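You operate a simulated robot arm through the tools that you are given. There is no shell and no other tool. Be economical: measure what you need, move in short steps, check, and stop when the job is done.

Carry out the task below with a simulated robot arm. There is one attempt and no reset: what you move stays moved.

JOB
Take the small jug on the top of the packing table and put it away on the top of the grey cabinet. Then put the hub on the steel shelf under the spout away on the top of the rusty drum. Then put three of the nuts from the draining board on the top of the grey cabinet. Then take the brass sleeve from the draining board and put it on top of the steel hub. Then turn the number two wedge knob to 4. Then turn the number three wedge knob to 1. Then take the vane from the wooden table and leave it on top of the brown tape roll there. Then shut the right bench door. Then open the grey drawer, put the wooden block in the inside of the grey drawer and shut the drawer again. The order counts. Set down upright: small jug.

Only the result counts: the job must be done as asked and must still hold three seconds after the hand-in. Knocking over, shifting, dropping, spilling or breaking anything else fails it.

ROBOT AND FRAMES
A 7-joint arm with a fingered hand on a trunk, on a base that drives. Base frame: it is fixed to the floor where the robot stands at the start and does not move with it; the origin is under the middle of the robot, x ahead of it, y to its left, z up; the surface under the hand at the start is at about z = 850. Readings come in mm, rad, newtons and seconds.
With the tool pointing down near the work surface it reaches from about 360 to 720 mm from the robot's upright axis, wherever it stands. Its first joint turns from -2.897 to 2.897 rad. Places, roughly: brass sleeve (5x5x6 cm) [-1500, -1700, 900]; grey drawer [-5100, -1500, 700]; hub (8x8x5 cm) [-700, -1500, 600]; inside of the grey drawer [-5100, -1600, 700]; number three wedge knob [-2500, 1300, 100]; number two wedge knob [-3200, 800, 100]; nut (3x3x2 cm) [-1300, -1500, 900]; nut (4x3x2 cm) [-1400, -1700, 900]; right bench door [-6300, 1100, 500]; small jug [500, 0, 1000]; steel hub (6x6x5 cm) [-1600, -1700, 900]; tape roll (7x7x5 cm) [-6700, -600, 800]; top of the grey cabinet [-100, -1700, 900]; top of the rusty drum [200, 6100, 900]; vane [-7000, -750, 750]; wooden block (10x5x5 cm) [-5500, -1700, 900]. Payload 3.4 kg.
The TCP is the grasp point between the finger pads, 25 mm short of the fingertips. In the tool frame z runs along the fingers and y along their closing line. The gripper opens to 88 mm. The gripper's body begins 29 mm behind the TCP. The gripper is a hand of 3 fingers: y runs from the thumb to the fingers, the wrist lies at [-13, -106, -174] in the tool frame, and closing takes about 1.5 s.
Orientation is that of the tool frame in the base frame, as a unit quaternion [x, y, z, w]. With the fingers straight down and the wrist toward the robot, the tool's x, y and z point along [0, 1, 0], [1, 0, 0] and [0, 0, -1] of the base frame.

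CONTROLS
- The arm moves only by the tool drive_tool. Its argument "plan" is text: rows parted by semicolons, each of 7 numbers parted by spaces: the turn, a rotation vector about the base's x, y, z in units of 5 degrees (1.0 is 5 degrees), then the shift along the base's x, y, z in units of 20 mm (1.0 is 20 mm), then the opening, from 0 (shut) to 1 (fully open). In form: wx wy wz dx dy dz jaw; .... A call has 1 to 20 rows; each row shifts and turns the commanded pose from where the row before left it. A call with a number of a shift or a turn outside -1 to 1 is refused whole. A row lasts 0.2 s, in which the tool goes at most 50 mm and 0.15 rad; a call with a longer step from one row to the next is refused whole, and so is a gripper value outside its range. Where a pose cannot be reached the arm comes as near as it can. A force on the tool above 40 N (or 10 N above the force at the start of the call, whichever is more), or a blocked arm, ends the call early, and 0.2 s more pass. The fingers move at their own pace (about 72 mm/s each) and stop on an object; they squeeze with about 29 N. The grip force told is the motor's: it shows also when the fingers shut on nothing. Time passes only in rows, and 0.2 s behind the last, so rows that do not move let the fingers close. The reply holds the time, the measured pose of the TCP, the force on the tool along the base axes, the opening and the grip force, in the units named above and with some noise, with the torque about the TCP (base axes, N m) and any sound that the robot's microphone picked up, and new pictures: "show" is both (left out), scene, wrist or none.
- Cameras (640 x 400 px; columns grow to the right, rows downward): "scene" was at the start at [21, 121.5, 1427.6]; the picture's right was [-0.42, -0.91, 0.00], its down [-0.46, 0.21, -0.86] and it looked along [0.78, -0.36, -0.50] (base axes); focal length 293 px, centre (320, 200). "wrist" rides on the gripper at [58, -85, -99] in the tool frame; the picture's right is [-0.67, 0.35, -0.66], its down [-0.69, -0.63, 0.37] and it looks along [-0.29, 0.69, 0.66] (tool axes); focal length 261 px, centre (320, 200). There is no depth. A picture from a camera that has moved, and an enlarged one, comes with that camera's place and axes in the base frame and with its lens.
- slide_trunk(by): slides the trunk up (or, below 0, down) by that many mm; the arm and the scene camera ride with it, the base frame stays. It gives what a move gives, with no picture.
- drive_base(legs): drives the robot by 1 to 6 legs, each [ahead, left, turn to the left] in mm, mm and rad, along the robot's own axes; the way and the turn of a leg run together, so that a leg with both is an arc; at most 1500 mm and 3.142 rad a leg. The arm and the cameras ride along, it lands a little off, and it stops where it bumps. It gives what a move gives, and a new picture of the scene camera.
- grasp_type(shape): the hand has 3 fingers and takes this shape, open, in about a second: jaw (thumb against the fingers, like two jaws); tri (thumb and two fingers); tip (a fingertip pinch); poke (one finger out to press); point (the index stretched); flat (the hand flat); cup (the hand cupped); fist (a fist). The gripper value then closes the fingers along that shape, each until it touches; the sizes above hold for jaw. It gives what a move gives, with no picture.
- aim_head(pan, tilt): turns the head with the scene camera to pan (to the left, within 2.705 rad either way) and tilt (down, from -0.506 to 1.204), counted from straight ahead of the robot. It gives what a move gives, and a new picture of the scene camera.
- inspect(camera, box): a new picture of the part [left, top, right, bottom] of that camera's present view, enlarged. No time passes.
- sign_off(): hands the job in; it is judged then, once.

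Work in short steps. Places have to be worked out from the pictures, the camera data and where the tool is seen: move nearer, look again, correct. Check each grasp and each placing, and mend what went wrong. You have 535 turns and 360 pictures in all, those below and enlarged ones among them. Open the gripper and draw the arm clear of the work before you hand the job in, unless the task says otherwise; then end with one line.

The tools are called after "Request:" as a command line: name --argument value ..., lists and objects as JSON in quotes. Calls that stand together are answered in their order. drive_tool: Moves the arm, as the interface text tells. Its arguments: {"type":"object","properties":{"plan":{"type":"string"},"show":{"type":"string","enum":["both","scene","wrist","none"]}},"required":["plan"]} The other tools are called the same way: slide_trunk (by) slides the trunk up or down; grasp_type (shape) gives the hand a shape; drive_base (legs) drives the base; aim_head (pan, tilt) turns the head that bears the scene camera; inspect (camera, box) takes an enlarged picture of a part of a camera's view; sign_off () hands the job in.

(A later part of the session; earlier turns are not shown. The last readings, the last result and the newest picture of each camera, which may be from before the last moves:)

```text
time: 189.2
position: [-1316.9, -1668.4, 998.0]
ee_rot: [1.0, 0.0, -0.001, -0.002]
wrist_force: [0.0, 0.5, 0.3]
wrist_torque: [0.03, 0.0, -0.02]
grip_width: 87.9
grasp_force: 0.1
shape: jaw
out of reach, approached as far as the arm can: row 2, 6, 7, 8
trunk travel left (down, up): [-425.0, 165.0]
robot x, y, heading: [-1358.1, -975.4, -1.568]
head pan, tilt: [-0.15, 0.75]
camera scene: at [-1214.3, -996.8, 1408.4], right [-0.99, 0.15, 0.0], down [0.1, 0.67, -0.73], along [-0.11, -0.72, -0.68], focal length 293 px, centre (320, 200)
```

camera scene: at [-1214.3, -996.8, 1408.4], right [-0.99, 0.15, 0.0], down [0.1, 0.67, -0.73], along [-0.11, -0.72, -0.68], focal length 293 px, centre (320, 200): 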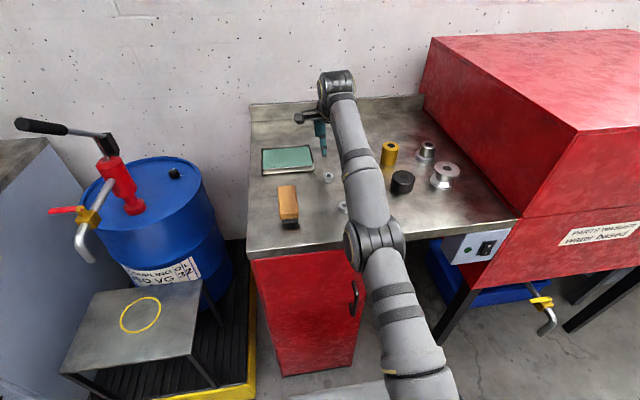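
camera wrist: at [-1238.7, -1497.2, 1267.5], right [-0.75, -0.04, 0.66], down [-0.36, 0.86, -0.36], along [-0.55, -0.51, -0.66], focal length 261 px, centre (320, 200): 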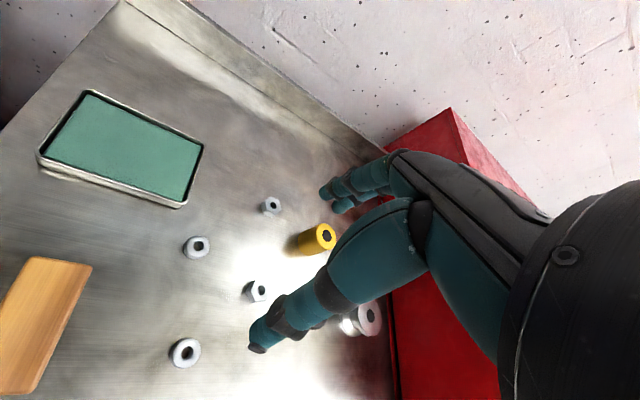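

Fitting these poses to a sphere shows the elbow is fully straight, which is singular. I try sideways motion to make it bend.

Request:
drive_tool --plan "0 0 0 1 0.3 0 1;0 0 0 1 0.3 0 1;0 0 0 1 0.5 0 1;0 0 0 1 0.5 0 1;0 0 0 1 0.8 0 1;0 0 0 0.5 0.8 0 1;0 0 0 0 0 0 1" --show "scene"

```text
time: 190.8
position: [-1199.2, -1639.8, 1015.1]
ee_rot: [1.0, 0.0, -0.001, -0.001]
wrist_force: [-0.5, -0.8, 0.6]
wrist_torque: [0.0, -0.01, -0.01]
grip_width: 87.6
grasp_force: 0.1
shape: jaw
out of reach, approached as far as the arm can: row 2, 3, 4, 5, 6
trunk travel left (down, up): [-425.0, 165.0]
robot x, y, heading: [-1360.0, -978.7, -1.569]
head pan, tilt: [-0.15, 0.75]
camera scene: at [-1214.2, -996.8, 1408.3], right [-0.99, 0.15, 0.0], down [0.1, 0.67, -0.73], along [-0.11, -0.72, -0.68], focal length 293 px, centre (320, 200)
```

scene: 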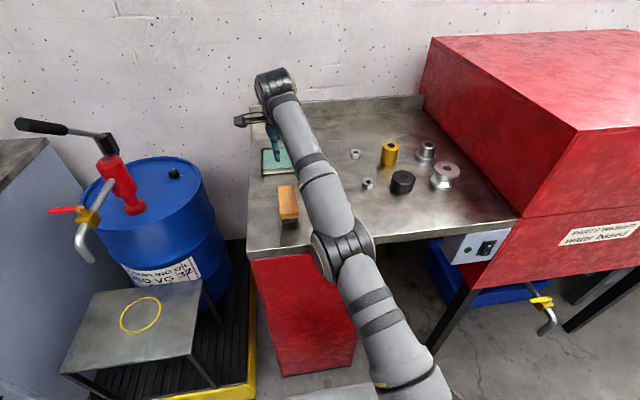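

Request:
drive_tool --plan "0 0 0 -1 0.3 0 1;0 0 0 -1 0.3 0 1;0 0 0 -1 0.3 0 1;0 0 0 -1 0.3 0 1;0 0 0 -1 0.3 0 1;0 0 0 -1 0.3 0 1;0 0 0 -1 0.3 0 1;0 0 0 -1 0.3 0 1;0 0 0 -1 0.3 0 1;0 0 0 -1 0.3 0 1;0 0 0 0 0 0 1" --show "scene"

```text
time: 193.2
position: [-1392.4, -1644.4, 1047.3]
ee_rot: [1.0, 0.001, -0.001, -0.003]
wrist_force: [-0.1, 0.2, -0.1]
wrist_torque: [-0.01, -0.01, 0.0]
grip_width: 87.7
grasp_force: 0.0
shape: jaw
out of reach, approached as far as the arm can: row 1, 2, 3, 4, 5, 6, 7, 8, 9, 10
trunk travel left (down, up): [-425.0, 165.0]
robot x, y, heading: [-1359.6, -980.0, -1.569]
head pan, tilt: [-0.15, 0.75]
camera scene: at [-1214.4, -996.8, 1408.4], right [-0.99, 0.15, 0.0], down [0.1, 0.67, -0.73], along [-0.11, -0.72, -0.68], focal length 293 px, centre (320, 200)
```

scene: 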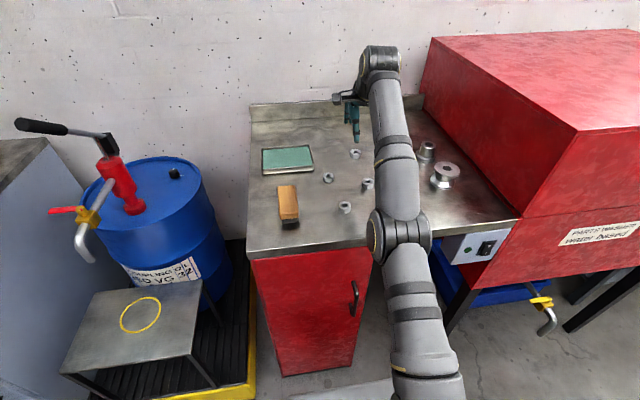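

The arm is still on the same sphere. I tilt the tool toward the robot so the wrist reaches its limit and forces the elbow to bend.

Request:
drive_tool --plan "1 0 0 0 0.7 0 1;1 0 0 0 0.7 0 1;1 0 0 0 0.7 0 1;1 0 0 0 0.7 0 1;1 0 0 0 0.7 0 1;1 0 0 0 0.7 0 1;1 0 0 0 0.7 0 1;1 0 0 0 0.7 0 1;1 0 0 0 0.7 0 1;1 0 0 0 0.7 0 1;0 0 0 0 0 0 1" --show "scene"

```text
time: 195.6
position: [-1390.5, -1496.0, 1030.9]
ee_rot: [0.932, 0.001, 0.0, -0.363]
wrist_force: [0.5, -0.1, 0.3]
wrist_torque: [-0.03, 0.01, -0.01]
grip_width: 87.8
grasp_force: 0.0
shape: jaw
out of reach, approached as far as the arm can: row 2, 3, 4, 5, 7, 8, 9
trunk travel left (down, up): [-425.0, 165.0]
robot x, y, heading: [-1359.4, -977.5, -1.572]
head pan, tilt: [-0.15, 0.75]
camera scene: at [-1214.3, -996.7, 1408.3], right [-0.99, 0.15, 0.0], down [0.1, 0.67, -0.73], along [-0.11, -0.72, -0.68], focal length 293 px, centre (320, 200)
```

scene: 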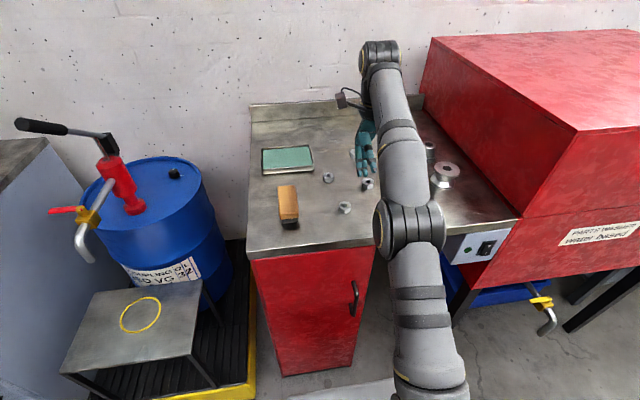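

Request:
drive_tool --plan "1 0 0 0 0.7 0 1;1 0 0 0 0.7 0 1;1 0 0 0 0.7 0 1;1 0 0 0 0.7 0 1;1 0 0 0 0.7 0.3 1;1 0 0 0 0.7 0.3 1;1 0 0 0 0.7 0.3 1;1 0 0 0 0.7 0.3 1;1 0 0 0 0.7 0.3 1;1 0 0 0 0.7 0.3 1;0 0 0 0 0 0 1" --show "scene"

```text
time: 198.0
position: [-1390.7, -1359.9, 1025.0]
ee_rot: [0.832, -0.005, -0.037, -0.553]
wrist_force: [0.7, 0.4, -0.4]
wrist_torque: [0.0, 0.02, 0.01]
grip_width: 87.7
grasp_force: 0.1
shape: jaw
out of reach, approached as far as the arm can: row 1, 2, 3, 4, 5, 6, 7, 8, 9, 10
trunk travel left (down, up): [-425.0, 165.0]
robot x, y, heading: [-1361.1, -975.3, -1.571]
head pan, tilt: [-0.15, 0.75]
camera scene: at [-1214.3, -996.8, 1408.4], right [-0.99, 0.15, 0.0], down [0.1, 0.67, -0.73], along [-0.11, -0.72, -0.68], focal length 293 px, centre (320, 200)
```

scene: 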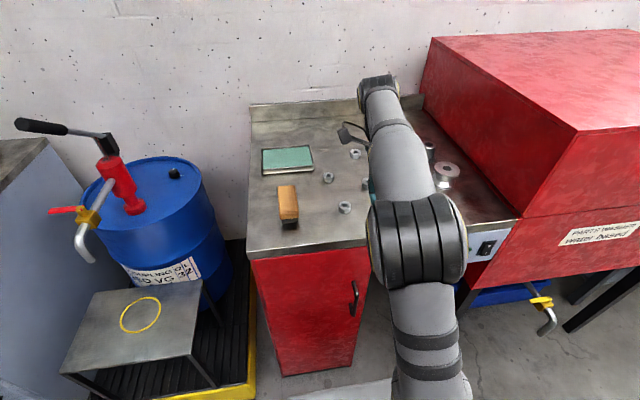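

The elbow is bent again, since the wrist reached its limit. I untilt the tool gradually while moving TCP toward N1.

Request:
drive_tool --plan "-1 0 0 0 -0.3 0 1;-1 0 0 0 -0.3 0 1;-1 0 0 0 -0.3 0 1;-1 0 0 0 -0.3 0 1;-1 0 0 0 -0.3 0 1;-1 0 0 0 -0.3 0 1;-1 0 0 0 -0.3 0 1;-1 0 0 0 -0.3 0 1;-1 0 0 0 -0.3 0 1;-1 0 0 0 -0.3 0 1;-1 0 0 0 -0.3 0 1;-1 0 0 0 -0.3 0 1;0 0 0 0 0 0 1" --show "scene"

```text
time: 200.8
position: [-1389.4, -1432.0, 1025.6]
ee_rot: [0.997, -0.023, -0.029, -0.062]
wrist_force: [0.6, 0.2, 0.4]
wrist_torque: [-0.02, -0.01, 0.01]
grip_width: 87.6
grasp_force: 0.0
shape: jaw
trunk travel left (down, up): [-425.0, 165.0]
robot x, y, heading: [-1358.6, -973.9, -1.57]
head pan, tilt: [-0.15, 0.75]
camera scene: at [-1214.3, -996.7, 1408.4], right [-0.99, 0.15, 0.0], down [0.1, 0.67, -0.73], along [-0.11, -0.72, -0.68], focal length 293 px, centre (320, 200)
```

scene: 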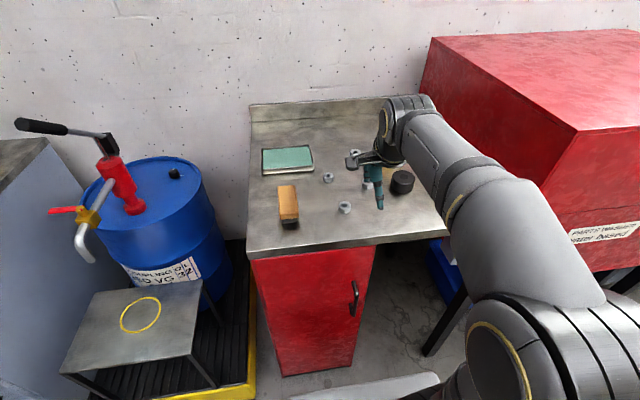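

The arm is back in a good posture. I straighten the tool fully and move over N1.

Request:
drive_tool --plan "-0.71 -0.33 0.26 0.7 -1 -0.7 1;-0.71 -0.33 0.26 0.7 -1 -0.7 1;0 0 0 0.65 -1 -0.7 1;0 0 0 0 0 0 1" --show "wrist"

```text
time: 201.8
position: [-1349.0, -1493.8, 984.1]
ee_rot: [1.0, 0.0, 0.0, 0.0]
wrist_force: [-0.2, -0.7, 1.7]
wrist_torque: [0.01, 0.0, -0.01]
grip_width: 87.8
grasp_force: 0.0
shape: jaw
trunk travel left (down, up): [-425.0, 165.0]
robot x, y, heading: [-1360.4, -978.0, -1.568]
head pan, tilt: [-0.15, 0.75]
camera wrist: at [-1290.7, -1406.7, 1083.5], right [-0.67, -0.35, 0.66], down [-0.69, 0.63, -0.37], along [-0.29, -0.69, -0.66], focal length 261 px, centre (320, 200)
```

wrist: 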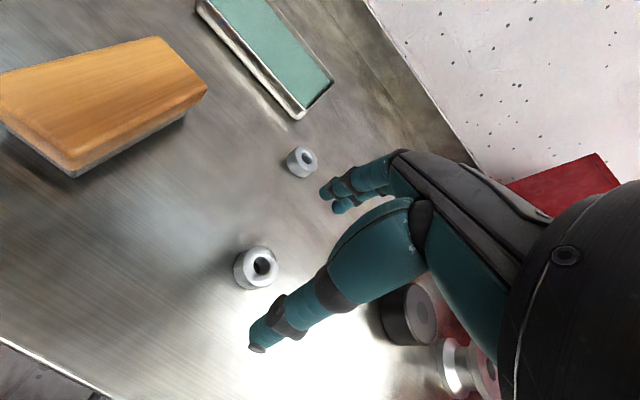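

N1 is directly below at [-1350, -1494]. I descend to z≈921 and close.

Request:
drive_tool --plan "0 0 0 0 0 -0.8 1;0 0 0 0 0 -0.8 1;0 0 0 0 0 -0.8 1;0 0 0 0 0 -0.7 1;0 0 0 0 0 0 1" --show "wrist"

```text
time: 203.0
position: [-1349.2, -1494.0, 924.0]
ee_rot: [1.0, 0.0, 0.0, 0.003]
wrist_force: [0.3, 2.1, 14.5]
wrist_torque: [-0.74, 0.14, 0.01]
grip_width: 86.6
grasp_force: 0.0
shape: jaw
trunk travel left (down, up): [-425.0, 165.0]
robot x, y, heading: [-1360.4, -974.8, -1.569]
head pan, tilt: [-0.15, 0.75]
camera wrist: at [-1291.1, -1406.0, 1023.2], right [-0.67, -0.34, 0.66], down [-0.69, 0.63, -0.37], along [-0.29, -0.7, -0.66], focal length 261 px, centre (320, 200)
```

wrist: 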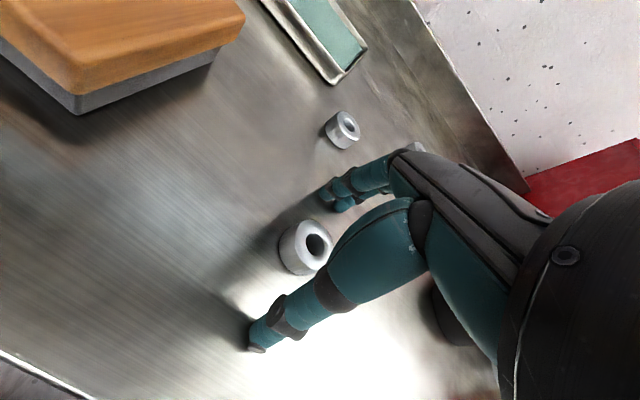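

The fingertips touch the surface (about z 898). I raise 5 mm and close.

Request:
drive_tool --plan "0 0 0 0 0 0.3 1;0 0 0 0 0 0 0;0 0 0 0 0 0 0;0 0 0 0 0 0 0;0 0 0 0 0 0 0;0 0 0 0 0 0 0;0 0 0 0 0 0 0;0 0 0 0 0 0 0;0 0 0 0 0 0 0;0 0 0 0 0 0 0" --show "wrist"

```text
time: 205.2
position: [-1349.2, -1492.2, 928.1]
ee_rot: [1.0, 0.0, 0.0, 0.0]
wrist_force: [-0.6, 0.5, -0.6]
wrist_torque: [-0.02, 0.0, 0.0]
grip_width: 0.3
grasp_force: 28.9
shape: jaw
trunk travel left (down, up): [-425.0, 165.0]
robot x, y, heading: [-1361.4, -972.8, -1.567]
head pan, tilt: [-0.15, 0.75]
camera wrist: at [-1291.1, -1407.0, 1027.9], right [-0.67, -0.35, 0.66], down [-0.69, 0.63, -0.37], along [-0.29, -0.69, -0.66], focal length 261 px, centre (320, 200)
```

wrist: 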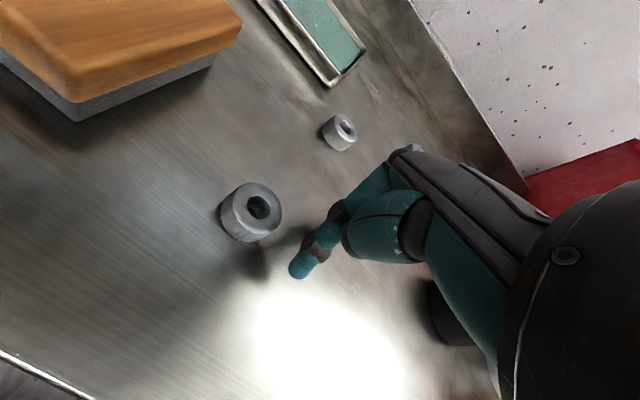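

The nut squirted out to about [-1310, -1488]. I raise the hand, switch to the three-point "tri" shape and look.

Request:
drive_tool --plan "0 0 0 0 0 0.8 0;0 0 0 0 0 0.8 0;0 0 0 0 0 0.8 0;0 0 0 0 0 0 1" --show "none"

Request:
grasp_type --shape "tri"

Request:
drive_tool --plan "0 0 0 0.97 0 0 1;0 0 0 0.97 0.2 0 1;0 0 0 0 0 0 1" --show "wrist"

```text
time: 206.2
position: [-1347.7, -1492.4, 977.0]
ee_rot: [1.0, 0.0, 0.001, 0.0]
wrist_force: [0.0, -0.4, -0.1]
wrist_torque: [-0.04, 0.0, -0.01]
grip_width: 86.5
grasp_force: 0.2
shape: jaw
trunk travel left (down, up): [-425.0, 165.0]
robot x, y, heading: [-1360.1, -976.3, -1.57]
head pan, tilt: [-0.15, 0.75]
```

```text
time: 207.1
position: [-1349.0, -1492.9, 977.8]
ee_rot: [1.0, 0.0, 0.0, 0.0]
wrist_force: [-0.1, 0.3, -0.5]
wrist_torque: [-0.02, -0.02, 0.01]
grip_width: 87.8
grasp_force: 0.0
shape: tri
trunk travel left (down, up): [-425.0, 165.0]
robot x, y, heading: [-1361.7, -976.7, -1.571]
head pan, tilt: [-0.15, 0.75]
```

```text
time: 207.9
position: [-1309.5, -1489.3, 976.4]
ee_rot: [1.0, -0.001, 0.0, 0.0]
wrist_force: [0.2, 0.1, 0.4]
wrist_torque: [-0.03, 0.04, 0.02]
grip_width: 87.7
grasp_force: 0.0
shape: tri
trunk travel left (down, up): [-425.0, 165.0]
robot x, y, heading: [-1360.6, -977.1, -1.567]
head pan, tilt: [-0.15, 0.75]
camera wrist: at [-1251.2, -1402.3, 1076.1], right [-0.67, -0.35, 0.66], down [-0.69, 0.63, -0.37], along [-0.29, -0.69, -0.66], focal length 261 px, centre (320, 200)
```

wrist: 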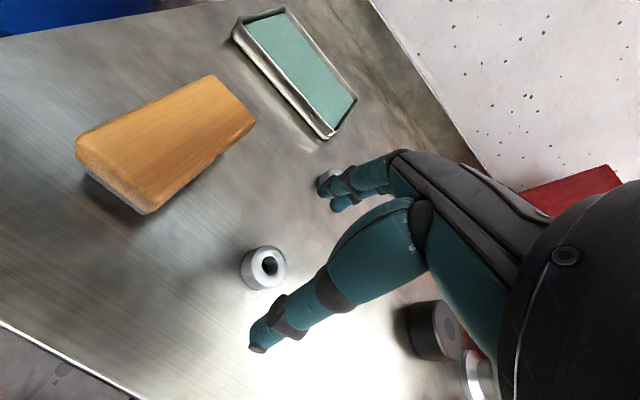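

The nut is centred under TCP. I descend and close halfway so I can watch how the fingers meet it.

Request:
drive_tool --plan "0 0 0 -0.1 0 -0.8 0.8;0 0 0 0 0 -0.8 0.7;0 0 0 0 0 -0.8 0.6;0 0 0 0 0 0 0.55;0 0 0 0 0 0 0.55;0 0 0 0 0 0 0.55" --show "wrist"

```text
time: 209.3
position: [-1311.8, -1489.2, 928.5]
ee_rot: [1.0, 0.0, -0.001, 0.001]
wrist_force: [-0.1, 0.1, 0.1]
wrist_torque: [0.0, -0.03, -0.02]
grip_width: 48.8
grasp_force: 0.0
shape: tri
trunk travel left (down, up): [-425.0, 165.0]
robot x, y, heading: [-1362.6, -976.4, -1.572]
head pan, tilt: [-0.15, 0.75]
camera wrist: at [-1254.8, -1402.1, 1029.0], right [-0.67, -0.35, 0.66], down [-0.69, 0.63, -0.37], along [-0.29, -0.69, -0.66], focal length 261 px, centre (320, 200)
```

wrist: 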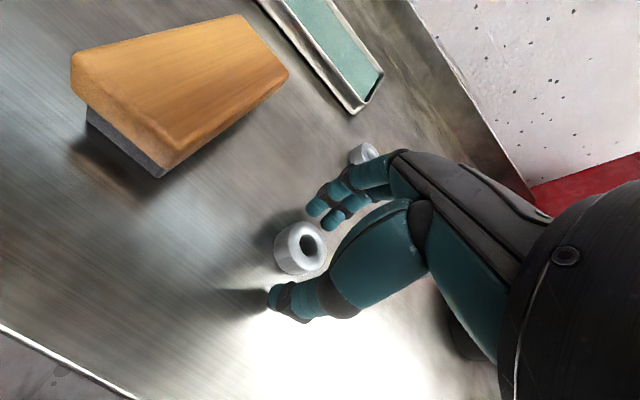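

Request:
drive_tool --plan "0 0 0 0 0 -0.1 0.45;0 0 0 0 0 0 0.4;0 0 0 0 0 0 0.36;0 0 0 0 0 0 0.32;0 0 0 0 0 0 0.28;0 0 0 0 0 0 0.24;0 0 0 0 0 0 0.2;0 0 0 0 0 0 0.16" --show "wrist"

```text
time: 211.1
position: [-1312.7, -1488.1, 925.7]
ee_rot: [1.0, 0.0, 0.0, 0.0]
wrist_force: [0.2, 0.1, 1.0]
wrist_torque: [0.01, -0.02, -0.01]
grip_width: 22.6
grasp_force: 29.7
shape: tri
trunk travel left (down, up): [-425.0, 165.0]
robot x, y, heading: [-1360.6, -979.4, -1.568]
head pan, tilt: [-0.15, 0.75]
camera wrist: at [-1254.9, -1402.4, 1026.7], right [-0.67, -0.35, 0.66], down [-0.69, 0.63, -0.37], along [-0.29, -0.69, -0.66], focal length 261 px, centre (320, 200)
```

wrist: 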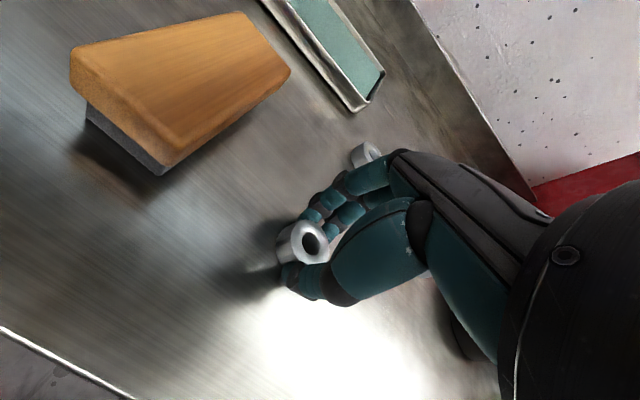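

The nut is gripped (22.6 mm, 29.7 N). I lift and check.

Request:
drive_tool --plan "0 0 0 0 0 0.4 0.1;0 0 0 0 0 0.8 0;0 0 0 0 0 1 0;0 0 0 0 0 1 0;0 0 0 0 0 1 0;0 0 0 0 0 1 0;0 0 0 0 0 0 0" --show "wrist"

```text
time: 212.7
position: [-1313.2, -1487.9, 1030.6]
ee_rot: [1.0, 0.0, 0.0, 0.0]
wrist_force: [0.5, 0.0, -0.8]
wrist_torque: [0.02, -0.04, 0.03]
grip_width: 22.6
grasp_force: 29.2
shape: tri
trunk travel left (down, up): [-425.0, 165.0]
robot x, y, heading: [-1353.1, -976.8, -1.573]
head pan, tilt: [-0.15, 0.75]
camera wrist: at [-1255.6, -1401.2, 1131.2], right [-0.67, -0.35, 0.66], down [-0.68, 0.63, -0.37], along [-0.29, -0.69, -0.66], focal length 261 px, centre (320, 200)
```

wrist: 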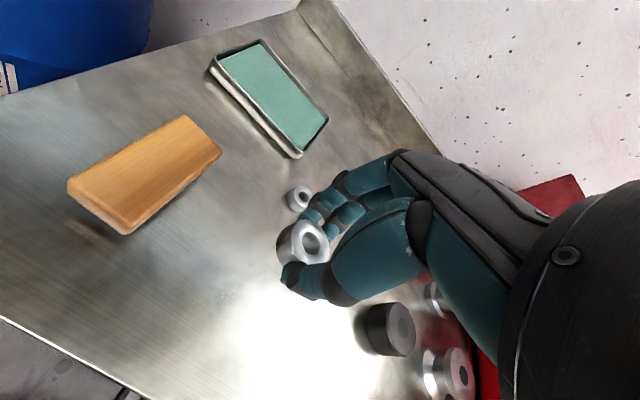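

The nut is securely held. I back off, drive left to the cabinet and come forward again.

Request:
drive_base --legs '[[-220, 0, 0], [0, 1230, 0]]'

Request:
aim_head --pan 0.0 --tilt 0.8

```text
time: 220.1
position: [-100.9, -1254.0, 1030.8]
ee_rot: [1.0, 0.01, 0.0, 0.0]
wrist_force: [0.1, 0.1, -1.0]
wrist_torque: [0.03, -0.02, 0.02]
grip_width: 22.4
grasp_force: 29.2
shape: tri
trunk travel left (down, up): [-425.0, 165.0]
robot x, y, heading: [-158.1, -745.2, -1.551]
head pan, tilt: [-0.15, 0.75]
camera scene: at [-11.8, -761.4, 1408.3], right [-0.99, 0.13, 0.0], down [0.09, 0.68, -0.73], along [-0.09, -0.73, -0.68], focal length 293 px, centre (320, 200)
```

scene: 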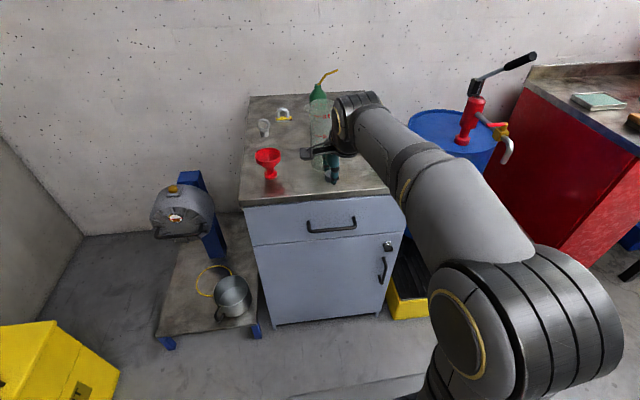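

```text
time: 220.8
position: [-99.8, -1254.9, 1030.2]
ee_rot: [1.0, 0.01, 0.001, 0.001]
wrist_force: [0.3, 0.2, -0.4]
wrist_torque: [-0.03, -0.03, 0.0]
grip_width: 22.8
grasp_force: 29.2
shape: tri
trunk travel left (down, up): [-425.0, 165.0]
robot x, y, heading: [-155.9, -737.8, -1.547]
head pan, tilt: [0.0, 0.799]
camera scene: at [0.5, -759.8, 1404.4], right [-1.0, -0.02, 0.0], down [-0.02, 0.72, -0.7], along [0.02, -0.7, -0.72], focal length 293 px, centre (320, 200)
```

scene: 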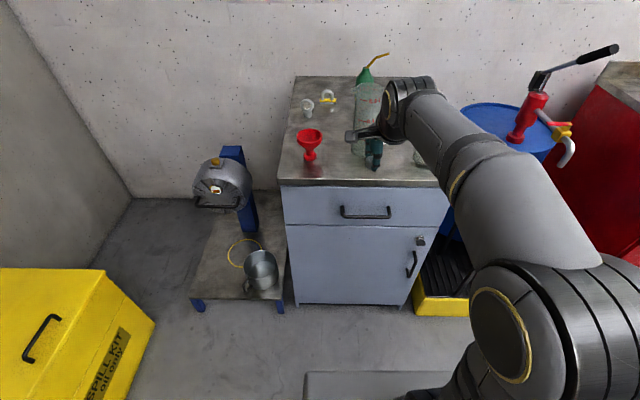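

I come forward 170 mm.

Request:
drive_base --legs '[[170, 0, -0.02]]'

Request:
drive_tool --plan "0 0 0 0.9 0 -1 0;0 0 0 0.9 0 -1 0;0 0 0 0 0 -1 0;0 0 0 0 0 -1 0;0 0 0 0 0 -1 0;0 0 0 0 0 0 0" --show "both"

```text
time: 222.2
position: [-109.0, -1427.4, 1031.6]
ee_rot: [1.0, 0.001, 0.0, -0.001]
wrist_force: [-0.2, 0.4, -1.7]
wrist_torque: [0.01, 0.0, -0.01]
grip_width: 22.6
grasp_force: 29.0
shape: tri
trunk travel left (down, up): [-425.0, 165.0]
robot x, y, heading: [-154.2, -917.6, -1.566]
head pan, tilt: [0.0, 0.799]
camera scene: at [2.5, -936.1, 1404.3], right [-1.0, 0.0, 0.0], down [0.0, 0.72, -0.7], along [0.0, -0.7, -0.72], focal length 293 px, centre (320, 200)
```

scene: 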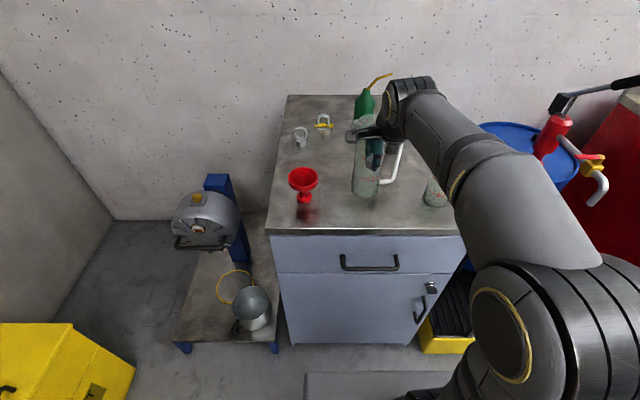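

```text
time: 223.7
position: [-72.9, -1429.4, 930.6]
ee_rot: [1.0, 0.001, 0.0, 0.0]
wrist_force: [0.1, -0.4, -0.6]
wrist_torque: [0.0, 0.01, -0.02]
grip_width: 22.4
grasp_force: 29.1
shape: tri
trunk travel left (down, up): [-425.0, 165.0]
robot x, y, heading: [-155.5, -914.8, -1.57]
head pan, tilt: [0.0, 0.799]
camera scene: at [2.5, -935.9, 1404.3], right [-1.0, 0.0, 0.0], down [0.0, 0.72, -0.7], along [0.0, -0.7, -0.72], focal length 293 px, centre (320, 200)
camera wrist: at [-15.2, -1343.1, 1030.7], right [-0.67, -0.35, 0.66], down [-0.69, 0.63, -0.37], along [-0.28, -0.69, -0.66], focal length 261 px, centre (320, 200)
```

scene: 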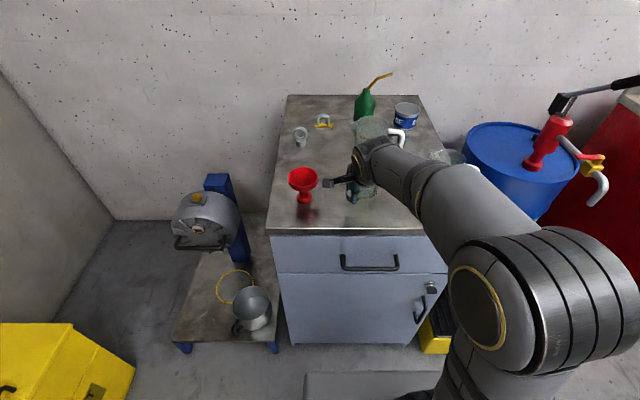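
wrist: 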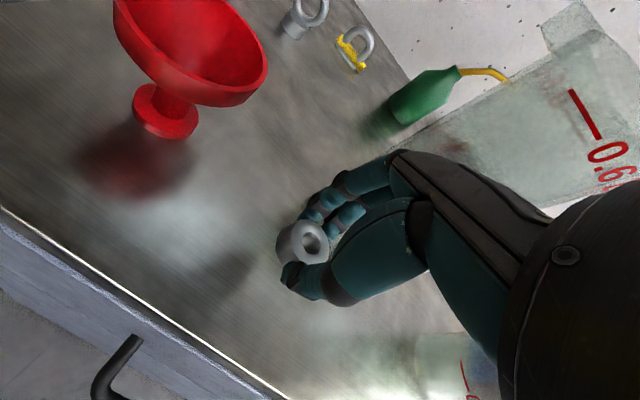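

The tall jug is close behind the hand, so I shift 16 mm toward the front and 8 mm left, then lower.

Request:
drive_tool --plan "0 0 0 0.4 0.8 0 0;0 0 0 0 0 -0.7 0;0 0 0 0 0 -0.5 0;0 0 0 0 0 -0.3 0;0 0 0 0 0 -0.2 0;0 0 0 0 0 0 0" --show "none"

Request:
drive_tool --plan "0 0 0 0 0 -0.2 0;0 0 0 0 0 -0.2 0;0 0 0 0 0 -0.2 0;0 0 0 0 0 0 0" --show "wrist"

```text
time: 225.1
position: [-64.0, -1412.6, 896.7]
ee_rot: [1.0, 0.001, -0.001, 0.0]
wrist_force: [-0.1, -0.5, -0.6]
wrist_torque: [0.01, 0.01, -0.02]
grip_width: 22.7
grasp_force: 28.9
shape: tri
trunk travel left (down, up): [-425.0, 165.0]
robot x, y, heading: [-157.5, -915.2, -1.567]
head pan, tilt: [0.0, 0.799]
```

```text
time: 226.1
position: [-63.1, -1411.3, 885.8]
ee_rot: [1.0, 0.001, 0.0, 0.001]
wrist_force: [-0.4, -0.8, 6.9]
wrist_torque: [-0.11, 0.03, -0.02]
grip_width: 22.4
grasp_force: 28.9
shape: tri
trunk travel left (down, up): [-425.0, 165.0]
robot x, y, heading: [-153.5, -919.4, -1.57]
head pan, tilt: [0.0, 0.799]
camera wrist: at [-5.8, -1325.0, 986.0], right [-0.67, -0.35, 0.66], down [-0.69, 0.63, -0.37], along [-0.28, -0.7, -0.66], focal length 261 px, centre (320, 200)
```

wrist: 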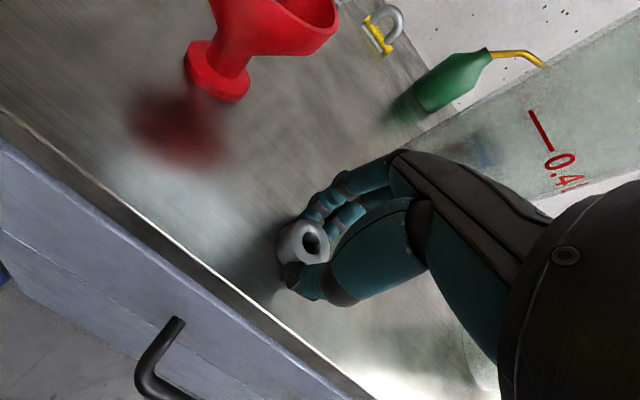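

Contact at TCP z≈886. I open gently to about half and rise.

Request:
drive_tool --plan "0 0 0 0 0 0.05 0.3;0 0 0 0 0 0 0.35;0 0 0 0 0 0 0.4;0 0 0 0 0 0 0.45;0 0 0 0 0 0 0.5;0 0 0 0 0 0 0.5;0 0 0 0 0 0.5 0.5;0 0 0 0 0 1 0.5;0 0 0 0 0 1 0.5;0 0 0 0 0 1 0.5;0 0 0 0 0 1 0.5;0 0 0 0 0 1 0.5;0 0 0 0 0 1 0.5;0 0 0 0 0 0.8 0.5;0 0 0 0 0 0 0.8" --show "wrist"

```text
time: 229.2
position: [-62.9, -1412.6, 1031.9]
ee_rot: [1.0, 0.001, 0.0, 0.0]
wrist_force: [0.5, -0.7, 0.4]
wrist_torque: [0.01, 0.05, 0.01]
grip_width: 70.0
grasp_force: 0.0
shape: tri
trunk travel left (down, up): [-425.0, 165.0]
robot x, y, heading: [-153.2, -921.1, -1.567]
head pan, tilt: [0.0, 0.799]
camera wrist: at [-6.0, -1326.0, 1131.4], right [-0.67, -0.35, 0.66], down [-0.69, 0.63, -0.37], along [-0.28, -0.69, -0.66], focal length 261 px, centre (320, 200)
```

wrist: 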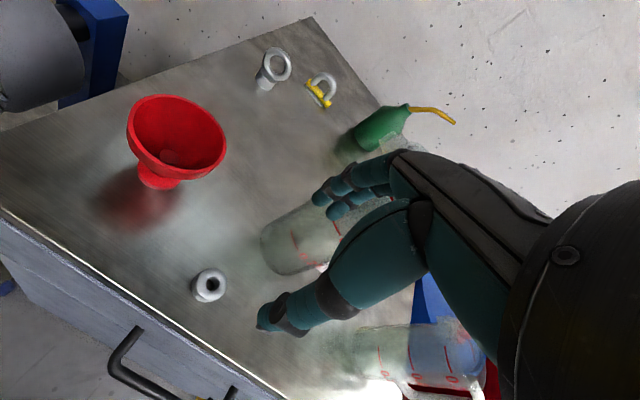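

Nut one stands flat on the cabinet. I go back for the next.

Request:
drive_base --legs '[[-180, 0, 0], [0, -1220, 0], [240, 0, 0]]'

Request:
drive_tool --plan "0 0 0 -0.7 -1 -0.5 1;0 0 0 -0.7 -1 -0.5 1;0 0 0 0 -1 -0.5 1;0 0 0 0 0 0 1" --show "wrist"

```text
time: 237.9
position: [-1279.0, -1478.4, 1031.3]
ee_rot: [1.0, 0.002, 0.0, 0.001]
wrist_force: [-1.1, 0.1, 0.3]
wrist_torque: [0.02, 0.03, -0.01]
grip_width: 70.1
grasp_force: 0.0
shape: tri
trunk travel left (down, up): [-425.0, 165.0]
robot x, y, heading: [-1372.2, -985.2, -1.56]
head pan, tilt: [0.0, 0.799]
camera scene: at [-1213.7, -1002.2, 1404.3], right [-1.0, -0.01, 0.0], down [0.0, 0.72, -0.7], along [0.0, -0.7, -0.72], focal length 293 px, centre (320, 200)
```

scene: 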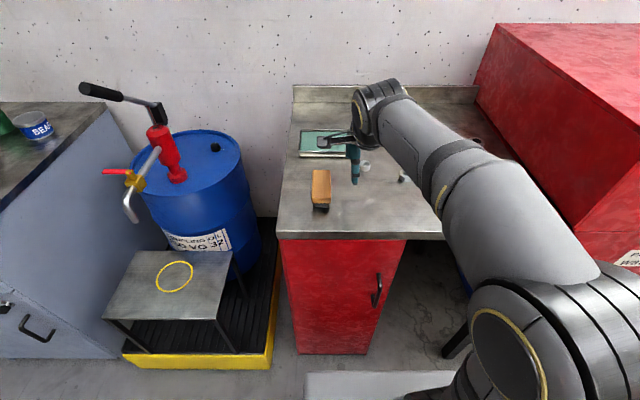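

```text
time: 238.9
position: [-1308.2, -1538.8, 1000.3]
ee_rot: [1.0, 0.002, 0.0, 0.0]
wrist_force: [0.1, 0.4, -0.1]
wrist_torque: [0.03, 0.02, 0.0]
grip_width: 87.6
grasp_force: 0.1
shape: tri
trunk travel left (down, up): [-425.0, 165.0]
robot x, y, heading: [-1369.7, -984.9, -1.566]
head pan, tilt: [0.0, 0.799]
camera wrist: at [-1250.7, -1452.2, 1100.5], right [-0.67, -0.35, 0.66], down [-0.69, 0.63, -0.36], along [-0.28, -0.69, -0.66], focal length 261 px, centre (320, 200)
```

wrist: 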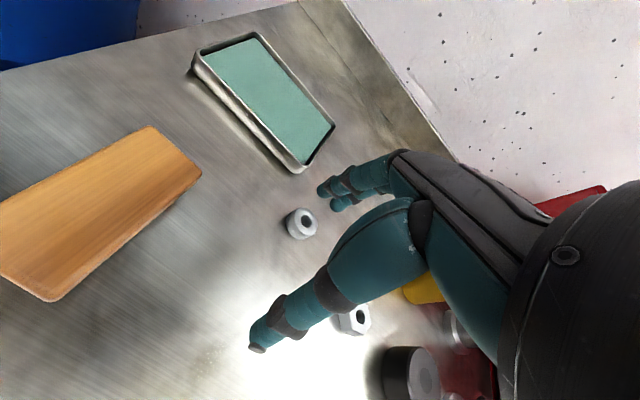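

N2 is at [-1328, -1612]. I move over it, descend and close gradually.

Request:
drive_tool --plan "0 0 0 -0.25 -0.92 -0.3 1;0 0 0 -0.25 -0.92 -0.3 1;0 0 0 -0.25 -0.92 -0.3 1;0 0 0 -0.25 -0.92 -0.3 0.8;0 0 0 0 0 -0.8 0.7;0 0 0 0 0 -0.7 0.6;0 0 0 0 0 0 0.55;0 0 0 0 0 0 0.55" --show "wrist"

```text
time: 240.7
position: [-1325.8, -1612.4, 947.2]
ee_rot: [1.0, 0.002, 0.0, -0.001]
wrist_force: [-0.6, -0.5, -0.9]
wrist_torque: [0.0, -0.03, 0.0]
grip_width: 49.0
grasp_force: 0.2
shape: tri
trunk travel left (down, up): [-425.0, 165.0]
robot x, y, heading: [-1368.6, -984.8, -1.56]
head pan, tilt: [0.0, 0.799]
camera wrist: at [-1268.7, -1524.9, 1047.3], right [-0.67, -0.35, 0.66], down [-0.69, 0.63, -0.37], along [-0.28, -0.7, -0.66], focal length 261 px, centre (320, 200)
```

wrist: 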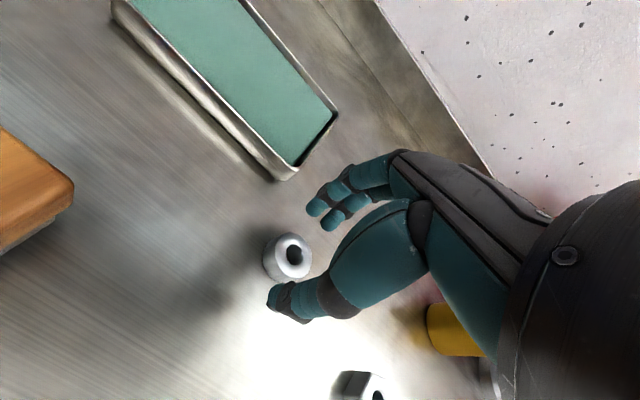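

Request:
drive_tool --plan "0 0 0 0 0 -0.6 0.55;0 0 0 0 0 -0.45 0.55;0 0 0 0 0 0 0.45;0 0 0 0 0 0 0.4;0 0 0 0 0 0 0.36;0 0 0 0 0 0 0.32;0 0 0 0 0 0 0.28;0 0 0 0 0 0 0.24;0 0 0 0 0 0 0.2;0 0 0 0 0 0 0.16;0 0 0 0 0 0 0.16" --show "wrist"

```text
time: 243.1
position: [-1326.2, -1611.4, 926.8]
ee_rot: [1.0, 0.002, 0.0, 0.0]
wrist_force: [-0.4, 0.5, -0.1]
wrist_torque: [-0.01, -0.01, 0.0]
grip_width: 22.5
grasp_force: 29.1
shape: tri
trunk travel left (down, up): [-425.0, 165.0]
robot x, y, heading: [-1370.4, -983.2, -1.561]
head pan, tilt: [0.0, 0.799]
camera wrist: at [-1268.8, -1525.1, 1026.2], right [-0.67, -0.35, 0.66], down [-0.69, 0.63, -0.37], along [-0.28, -0.69, -0.66], focal length 261 px, centre (320, 200)
```

wrist: 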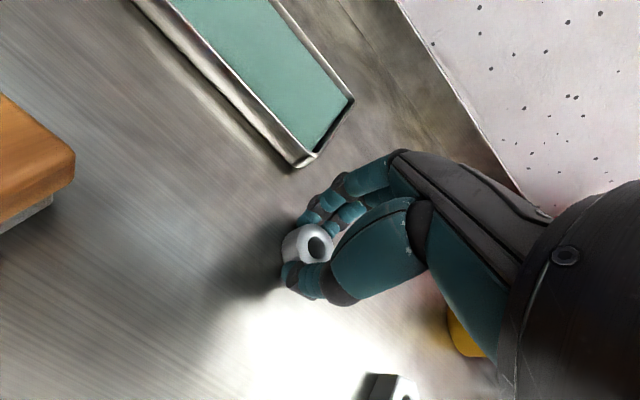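

Gripped. I lift while retracting inward so the arm stays well inside its reach.

Request:
drive_tool --plan "0 0 0 0 0 0.5 0.1;0 0 0 0 0 0.7 0;0 0 0 0 0.5 0.8 0;0 0 0 0 0.9 0.8 0;0 0 0 0 0.9 0.8 0;0 0 0 0 0.9 0.8 0;0 0 0 0 0.9 0.7 0;0 0 0 0 0.9 0 0;0 0 0 0 0.9 0 0;0 0 0 0 0 0 0" --show "wrist"

Request:
drive_base --legs '[[-240, 0, 0], [0, 1150, 0], [170, 0, 0]]'

```text
time: 245.3
position: [-1327.1, -1494.1, 1028.4]
ee_rot: [1.0, 0.002, 0.0, 0.001]
wrist_force: [-0.3, -0.7, -0.8]
wrist_torque: [0.0, -0.01, 0.02]
grip_width: 22.8
grasp_force: 29.2
shape: tri
trunk travel left (down, up): [-425.0, 165.0]
robot x, y, heading: [-1371.2, -984.5, -1.566]
head pan, tilt: [0.0, 0.799]
camera wrist: at [-1270.1, -1407.6, 1127.9], right [-0.67, -0.35, 0.66], down [-0.69, 0.63, -0.37], along [-0.28, -0.7, -0.66], focal length 261 px, centre (320, 200)
```

wrist: 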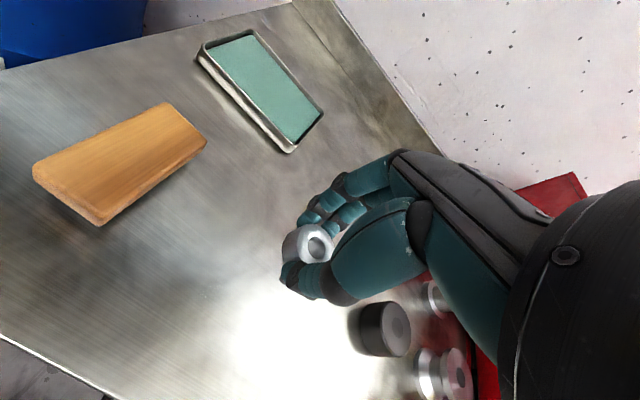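

```text
time: 253.6
position: [-184.2, -1429.9, 1028.9]
ee_rot: [1.0, -0.004, 0.0, -0.001]
wrist_force: [-0.1, 0.0, -0.8]
wrist_torque: [-0.02, 0.01, 0.02]
grip_width: 22.4
grasp_force: 29.1
shape: tri
trunk travel left (down, up): [-425.0, 165.0]
robot x, y, heading: [-223.2, -919.7, -1.577]
head pan, tilt: [0.0, 0.799]
camera scene: at [-63.3, -938.7, 1404.3], right [-1.0, 0.01, 0.0], down [0.0, 0.72, -0.7], along [0.0, -0.7, -0.72], focal length 293 px, centre (320, 200)
```

scene: 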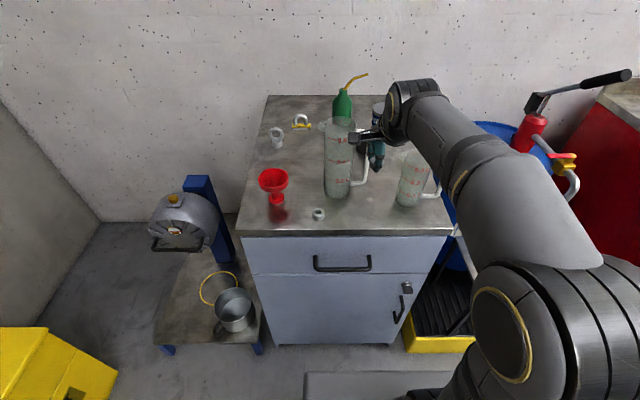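

I move to (-190, -1413), clear of both jugs, and lower.

Request:
drive_tool --plan "0 0 0 -0.2 0.8 -0.8 0;0 0 0 0 0 -1 0;0 0 0 0 0 -1 0;0 0 0 0 0 -1 0;0 0 0 0 0 -1 0;0 0 0 0 0 -1 0;0 0 0 0 0 -0.7 0;0 0 0 0 0 -0.2 0;0 0 0 0 0 -0.2 0;0 0 0 0 0 -0.15 0;0 0 0 0 0 0 0" --show "wrist"

```text
time: 256.0
position: [-186.9, -1414.2, 886.7]
ee_rot: [1.0, -0.004, 0.0, -0.001]
wrist_force: [-0.6, 0.4, -0.7]
wrist_torque: [0.01, 0.0, -0.01]
grip_width: 22.7
grasp_force: 29.1
shape: tri
trunk travel left (down, up): [-425.0, 165.0]
robot x, y, heading: [-221.6, -917.9, -1.577]
head pan, tilt: [0.0, 0.799]
camera wrist: at [-129.1, -1327.2, 986.5], right [-0.67, -0.34, 0.66], down [-0.68, 0.64, -0.37], along [-0.29, -0.69, -0.66], focal length 261 px, centre (320, 200)
```

wrist: 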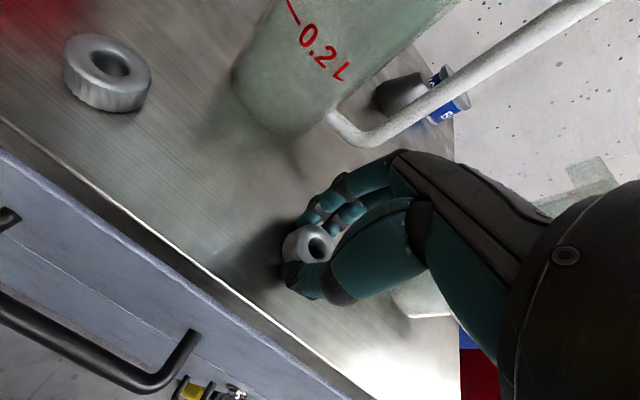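

Request:
drive_tool --plan "0 0 0 0 0 -0.1 0;0 0 0 0 0 -0.1 0;0 0 0 0 0 0 0.3;0 0 0 0 0 0 0.35;0 0 0 0 0 0 0.4;0 0 0 0 0 0 0.45;0 0 0 0 0 0 0.5;0 0 0 0 0 0 0.5;0 0 0 0 0 0.5 0.5;0 0 0 0 0 1 0.5;0 0 0 0 0 1 0.5;0 0 0 0 0 1 0.5;0 0 0 0 0 1 0.5;0 0 0 0 0 1 0.5;0 0 0 0 0 1 0.5;0 0 0 0 0 0.8 0.5;0 0 0 0 0 0 0.8" --show "wrist"

```text
time: 259.6
position: [-188.5, -1412.4, 1029.4]
ee_rot: [1.0, -0.004, -0.001, 0.001]
wrist_force: [-0.1, -0.3, -0.2]
wrist_torque: [-0.01, -0.01, -0.02]
grip_width: 70.4
grasp_force: 0.0
shape: tri
trunk travel left (down, up): [-425.0, 165.0]
robot x, y, heading: [-220.4, -917.1, -1.572]
head pan, tilt: [0.0, 0.799]
camera wrist: at [-129.9, -1327.2, 1128.3], right [-0.67, -0.34, 0.66], down [-0.68, 0.64, -0.37], along [-0.29, -0.69, -0.66], focal length 261 px, centre (320, 200)
```

wrist: 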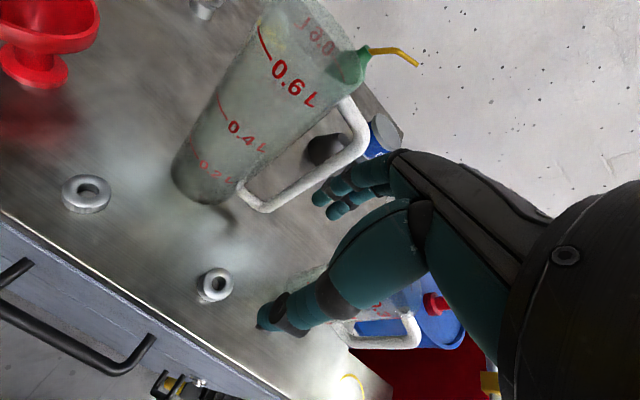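

Nut two is placed. I go back for N3.

Request:
drive_base --legs '[[-180, 0, 0], [0, -1210, 0], [240, 0, 0]]'

Request:
drive_tool --plan "0 0 0 0 -1 -0.5 1;0 0 0 0 -1 -0.5 1;0 0 0 0 0 0 1" --show "wrist"

```text
time: 268.2
position: [-1383.7, -1463.5, 1028.3]
ee_rot: [1.0, -0.004, 0.0, 0.0]
wrist_force: [0.5, 0.6, 0.1]
wrist_torque: [0.0, 0.02, 0.01]
grip_width: 70.1
grasp_force: 0.0
shape: tri
trunk travel left (down, up): [-425.0, 165.0]
robot x, y, heading: [-1413.8, -963.9, -1.578]
head pan, tilt: [0.0, 0.799]
camera scene: at [-1257.5, -988.8, 1404.3], right [-1.0, 0.01, 0.0], down [0.0, 0.72, -0.7], along [0.0, -0.7, -0.72], focal length 293 px, centre (320, 200)
```

scene: 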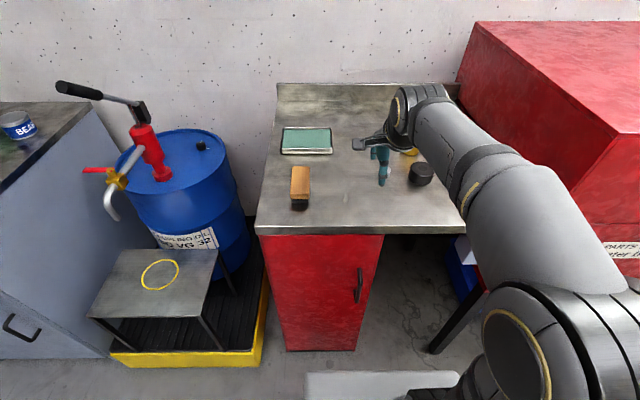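

```text
time: 269.0
position: [-1382.1, -1503.5, 1008.6]
ee_rot: [1.0, -0.004, 0.0, 0.0]
wrist_force: [-0.7, -0.4, -0.1]
wrist_torque: [-0.01, 0.0, -0.03]
grip_width: 87.6
grasp_force: 0.0
shape: tri
trunk travel left (down, up): [-425.0, 165.0]
robot x, y, heading: [-1411.6, -967.2, -1.577]
head pan, tilt: [0.0, 0.799]
camera wrist: at [-1324.1, -1416.6, 1107.8], right [-0.67, -0.34, 0.66], down [-0.68, 0.64, -0.36], along [-0.29, -0.69, -0.66], focal length 261 px, centre (320, 200)
```

wrist: 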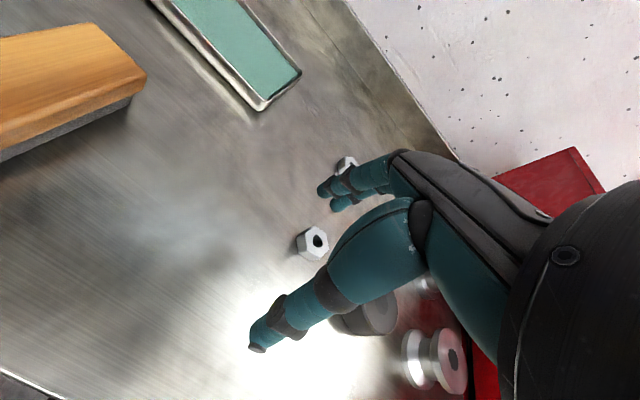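

N3 is at [-1427, -1571]. I move over it with a narrower opening.

Request:
drive_tool --plan "0 0 0 -0.56 -0.85 -0.4 1;0 0 0 -0.56 -0.85 -0.4 1;0 0 0 -0.56 -0.85 -0.4 1;0 0 0 -0.56 -0.85 -0.4 0.8;0 0 0 0 0 -0.8 0.7;0 0 0 0 0 -0.7 0.6;0 0 0 0 0 0 0.6;0 0 0 0 0 0 0.6" --show "wrist"

```text
time: 270.8
position: [-1429.6, -1571.0, 946.9]
ee_rot: [1.0, -0.004, -0.001, -0.001]
wrist_force: [0.1, -0.4, 0.3]
wrist_torque: [-0.01, 0.02, -0.01]
grip_width: 53.3
grasp_force: 0.1
shape: tri
trunk travel left (down, up): [-425.0, 165.0]
robot x, y, heading: [-1416.8, -964.6, -1.577]
head pan, tilt: [0.0, 0.799]
camera wrist: at [-1369.9, -1485.8, 1046.7], right [-0.67, -0.34, 0.66], down [-0.68, 0.64, -0.37], along [-0.29, -0.69, -0.66], focal length 261 px, centre (320, 200)
```

wrist: 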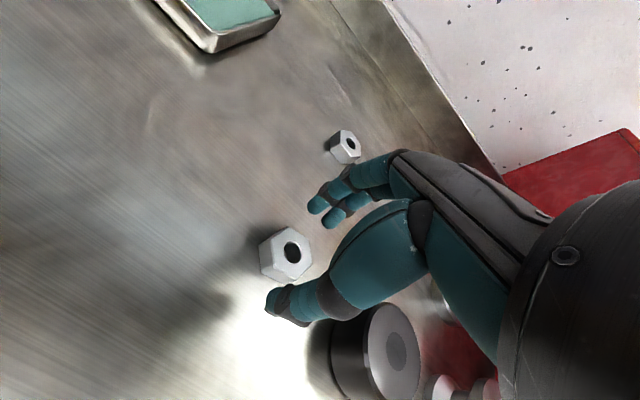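

Request:
drive_tool --plan "0 0 0 0.1 0 -0.6 0.6;0 0 0 0 0 -0.45 0.6;0 0 0 0 0 0 0.5;0 0 0 0 0 0 0.45;0 0 0 0 0 0 0.4;0 0 0 0 0 0 0.36;0 0 0 0 0 0 0.32;0 0 0 0 0 0 0.28;0 0 0 0 0 0 0.24;0 0 0 0 0 0 0.2;0 0 0 0 0 0 0.2" --show "wrist"

```text
time: 273.2
position: [-1427.2, -1571.6, 925.1]
ee_rot: [1.0, -0.004, 0.0, 0.0]
wrist_force: [-0.1, 0.9, 3.4]
wrist_torque: [0.08, -0.02, 0.03]
grip_width: 26.6
grasp_force: 28.2
shape: tri
trunk travel left (down, up): [-425.0, 165.0]
robot x, y, heading: [-1412.7, -969.3, -1.578]
head pan, tilt: [0.0, 0.799]
camera wrist: at [-1367.3, -1485.5, 1025.4], right [-0.67, -0.34, 0.66], down [-0.68, 0.64, -0.37], along [-0.29, -0.69, -0.66], focal length 261 px, centre (320, 200)
```

wrist: 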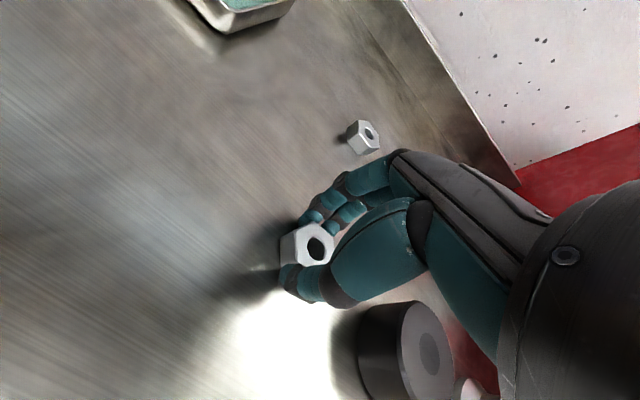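

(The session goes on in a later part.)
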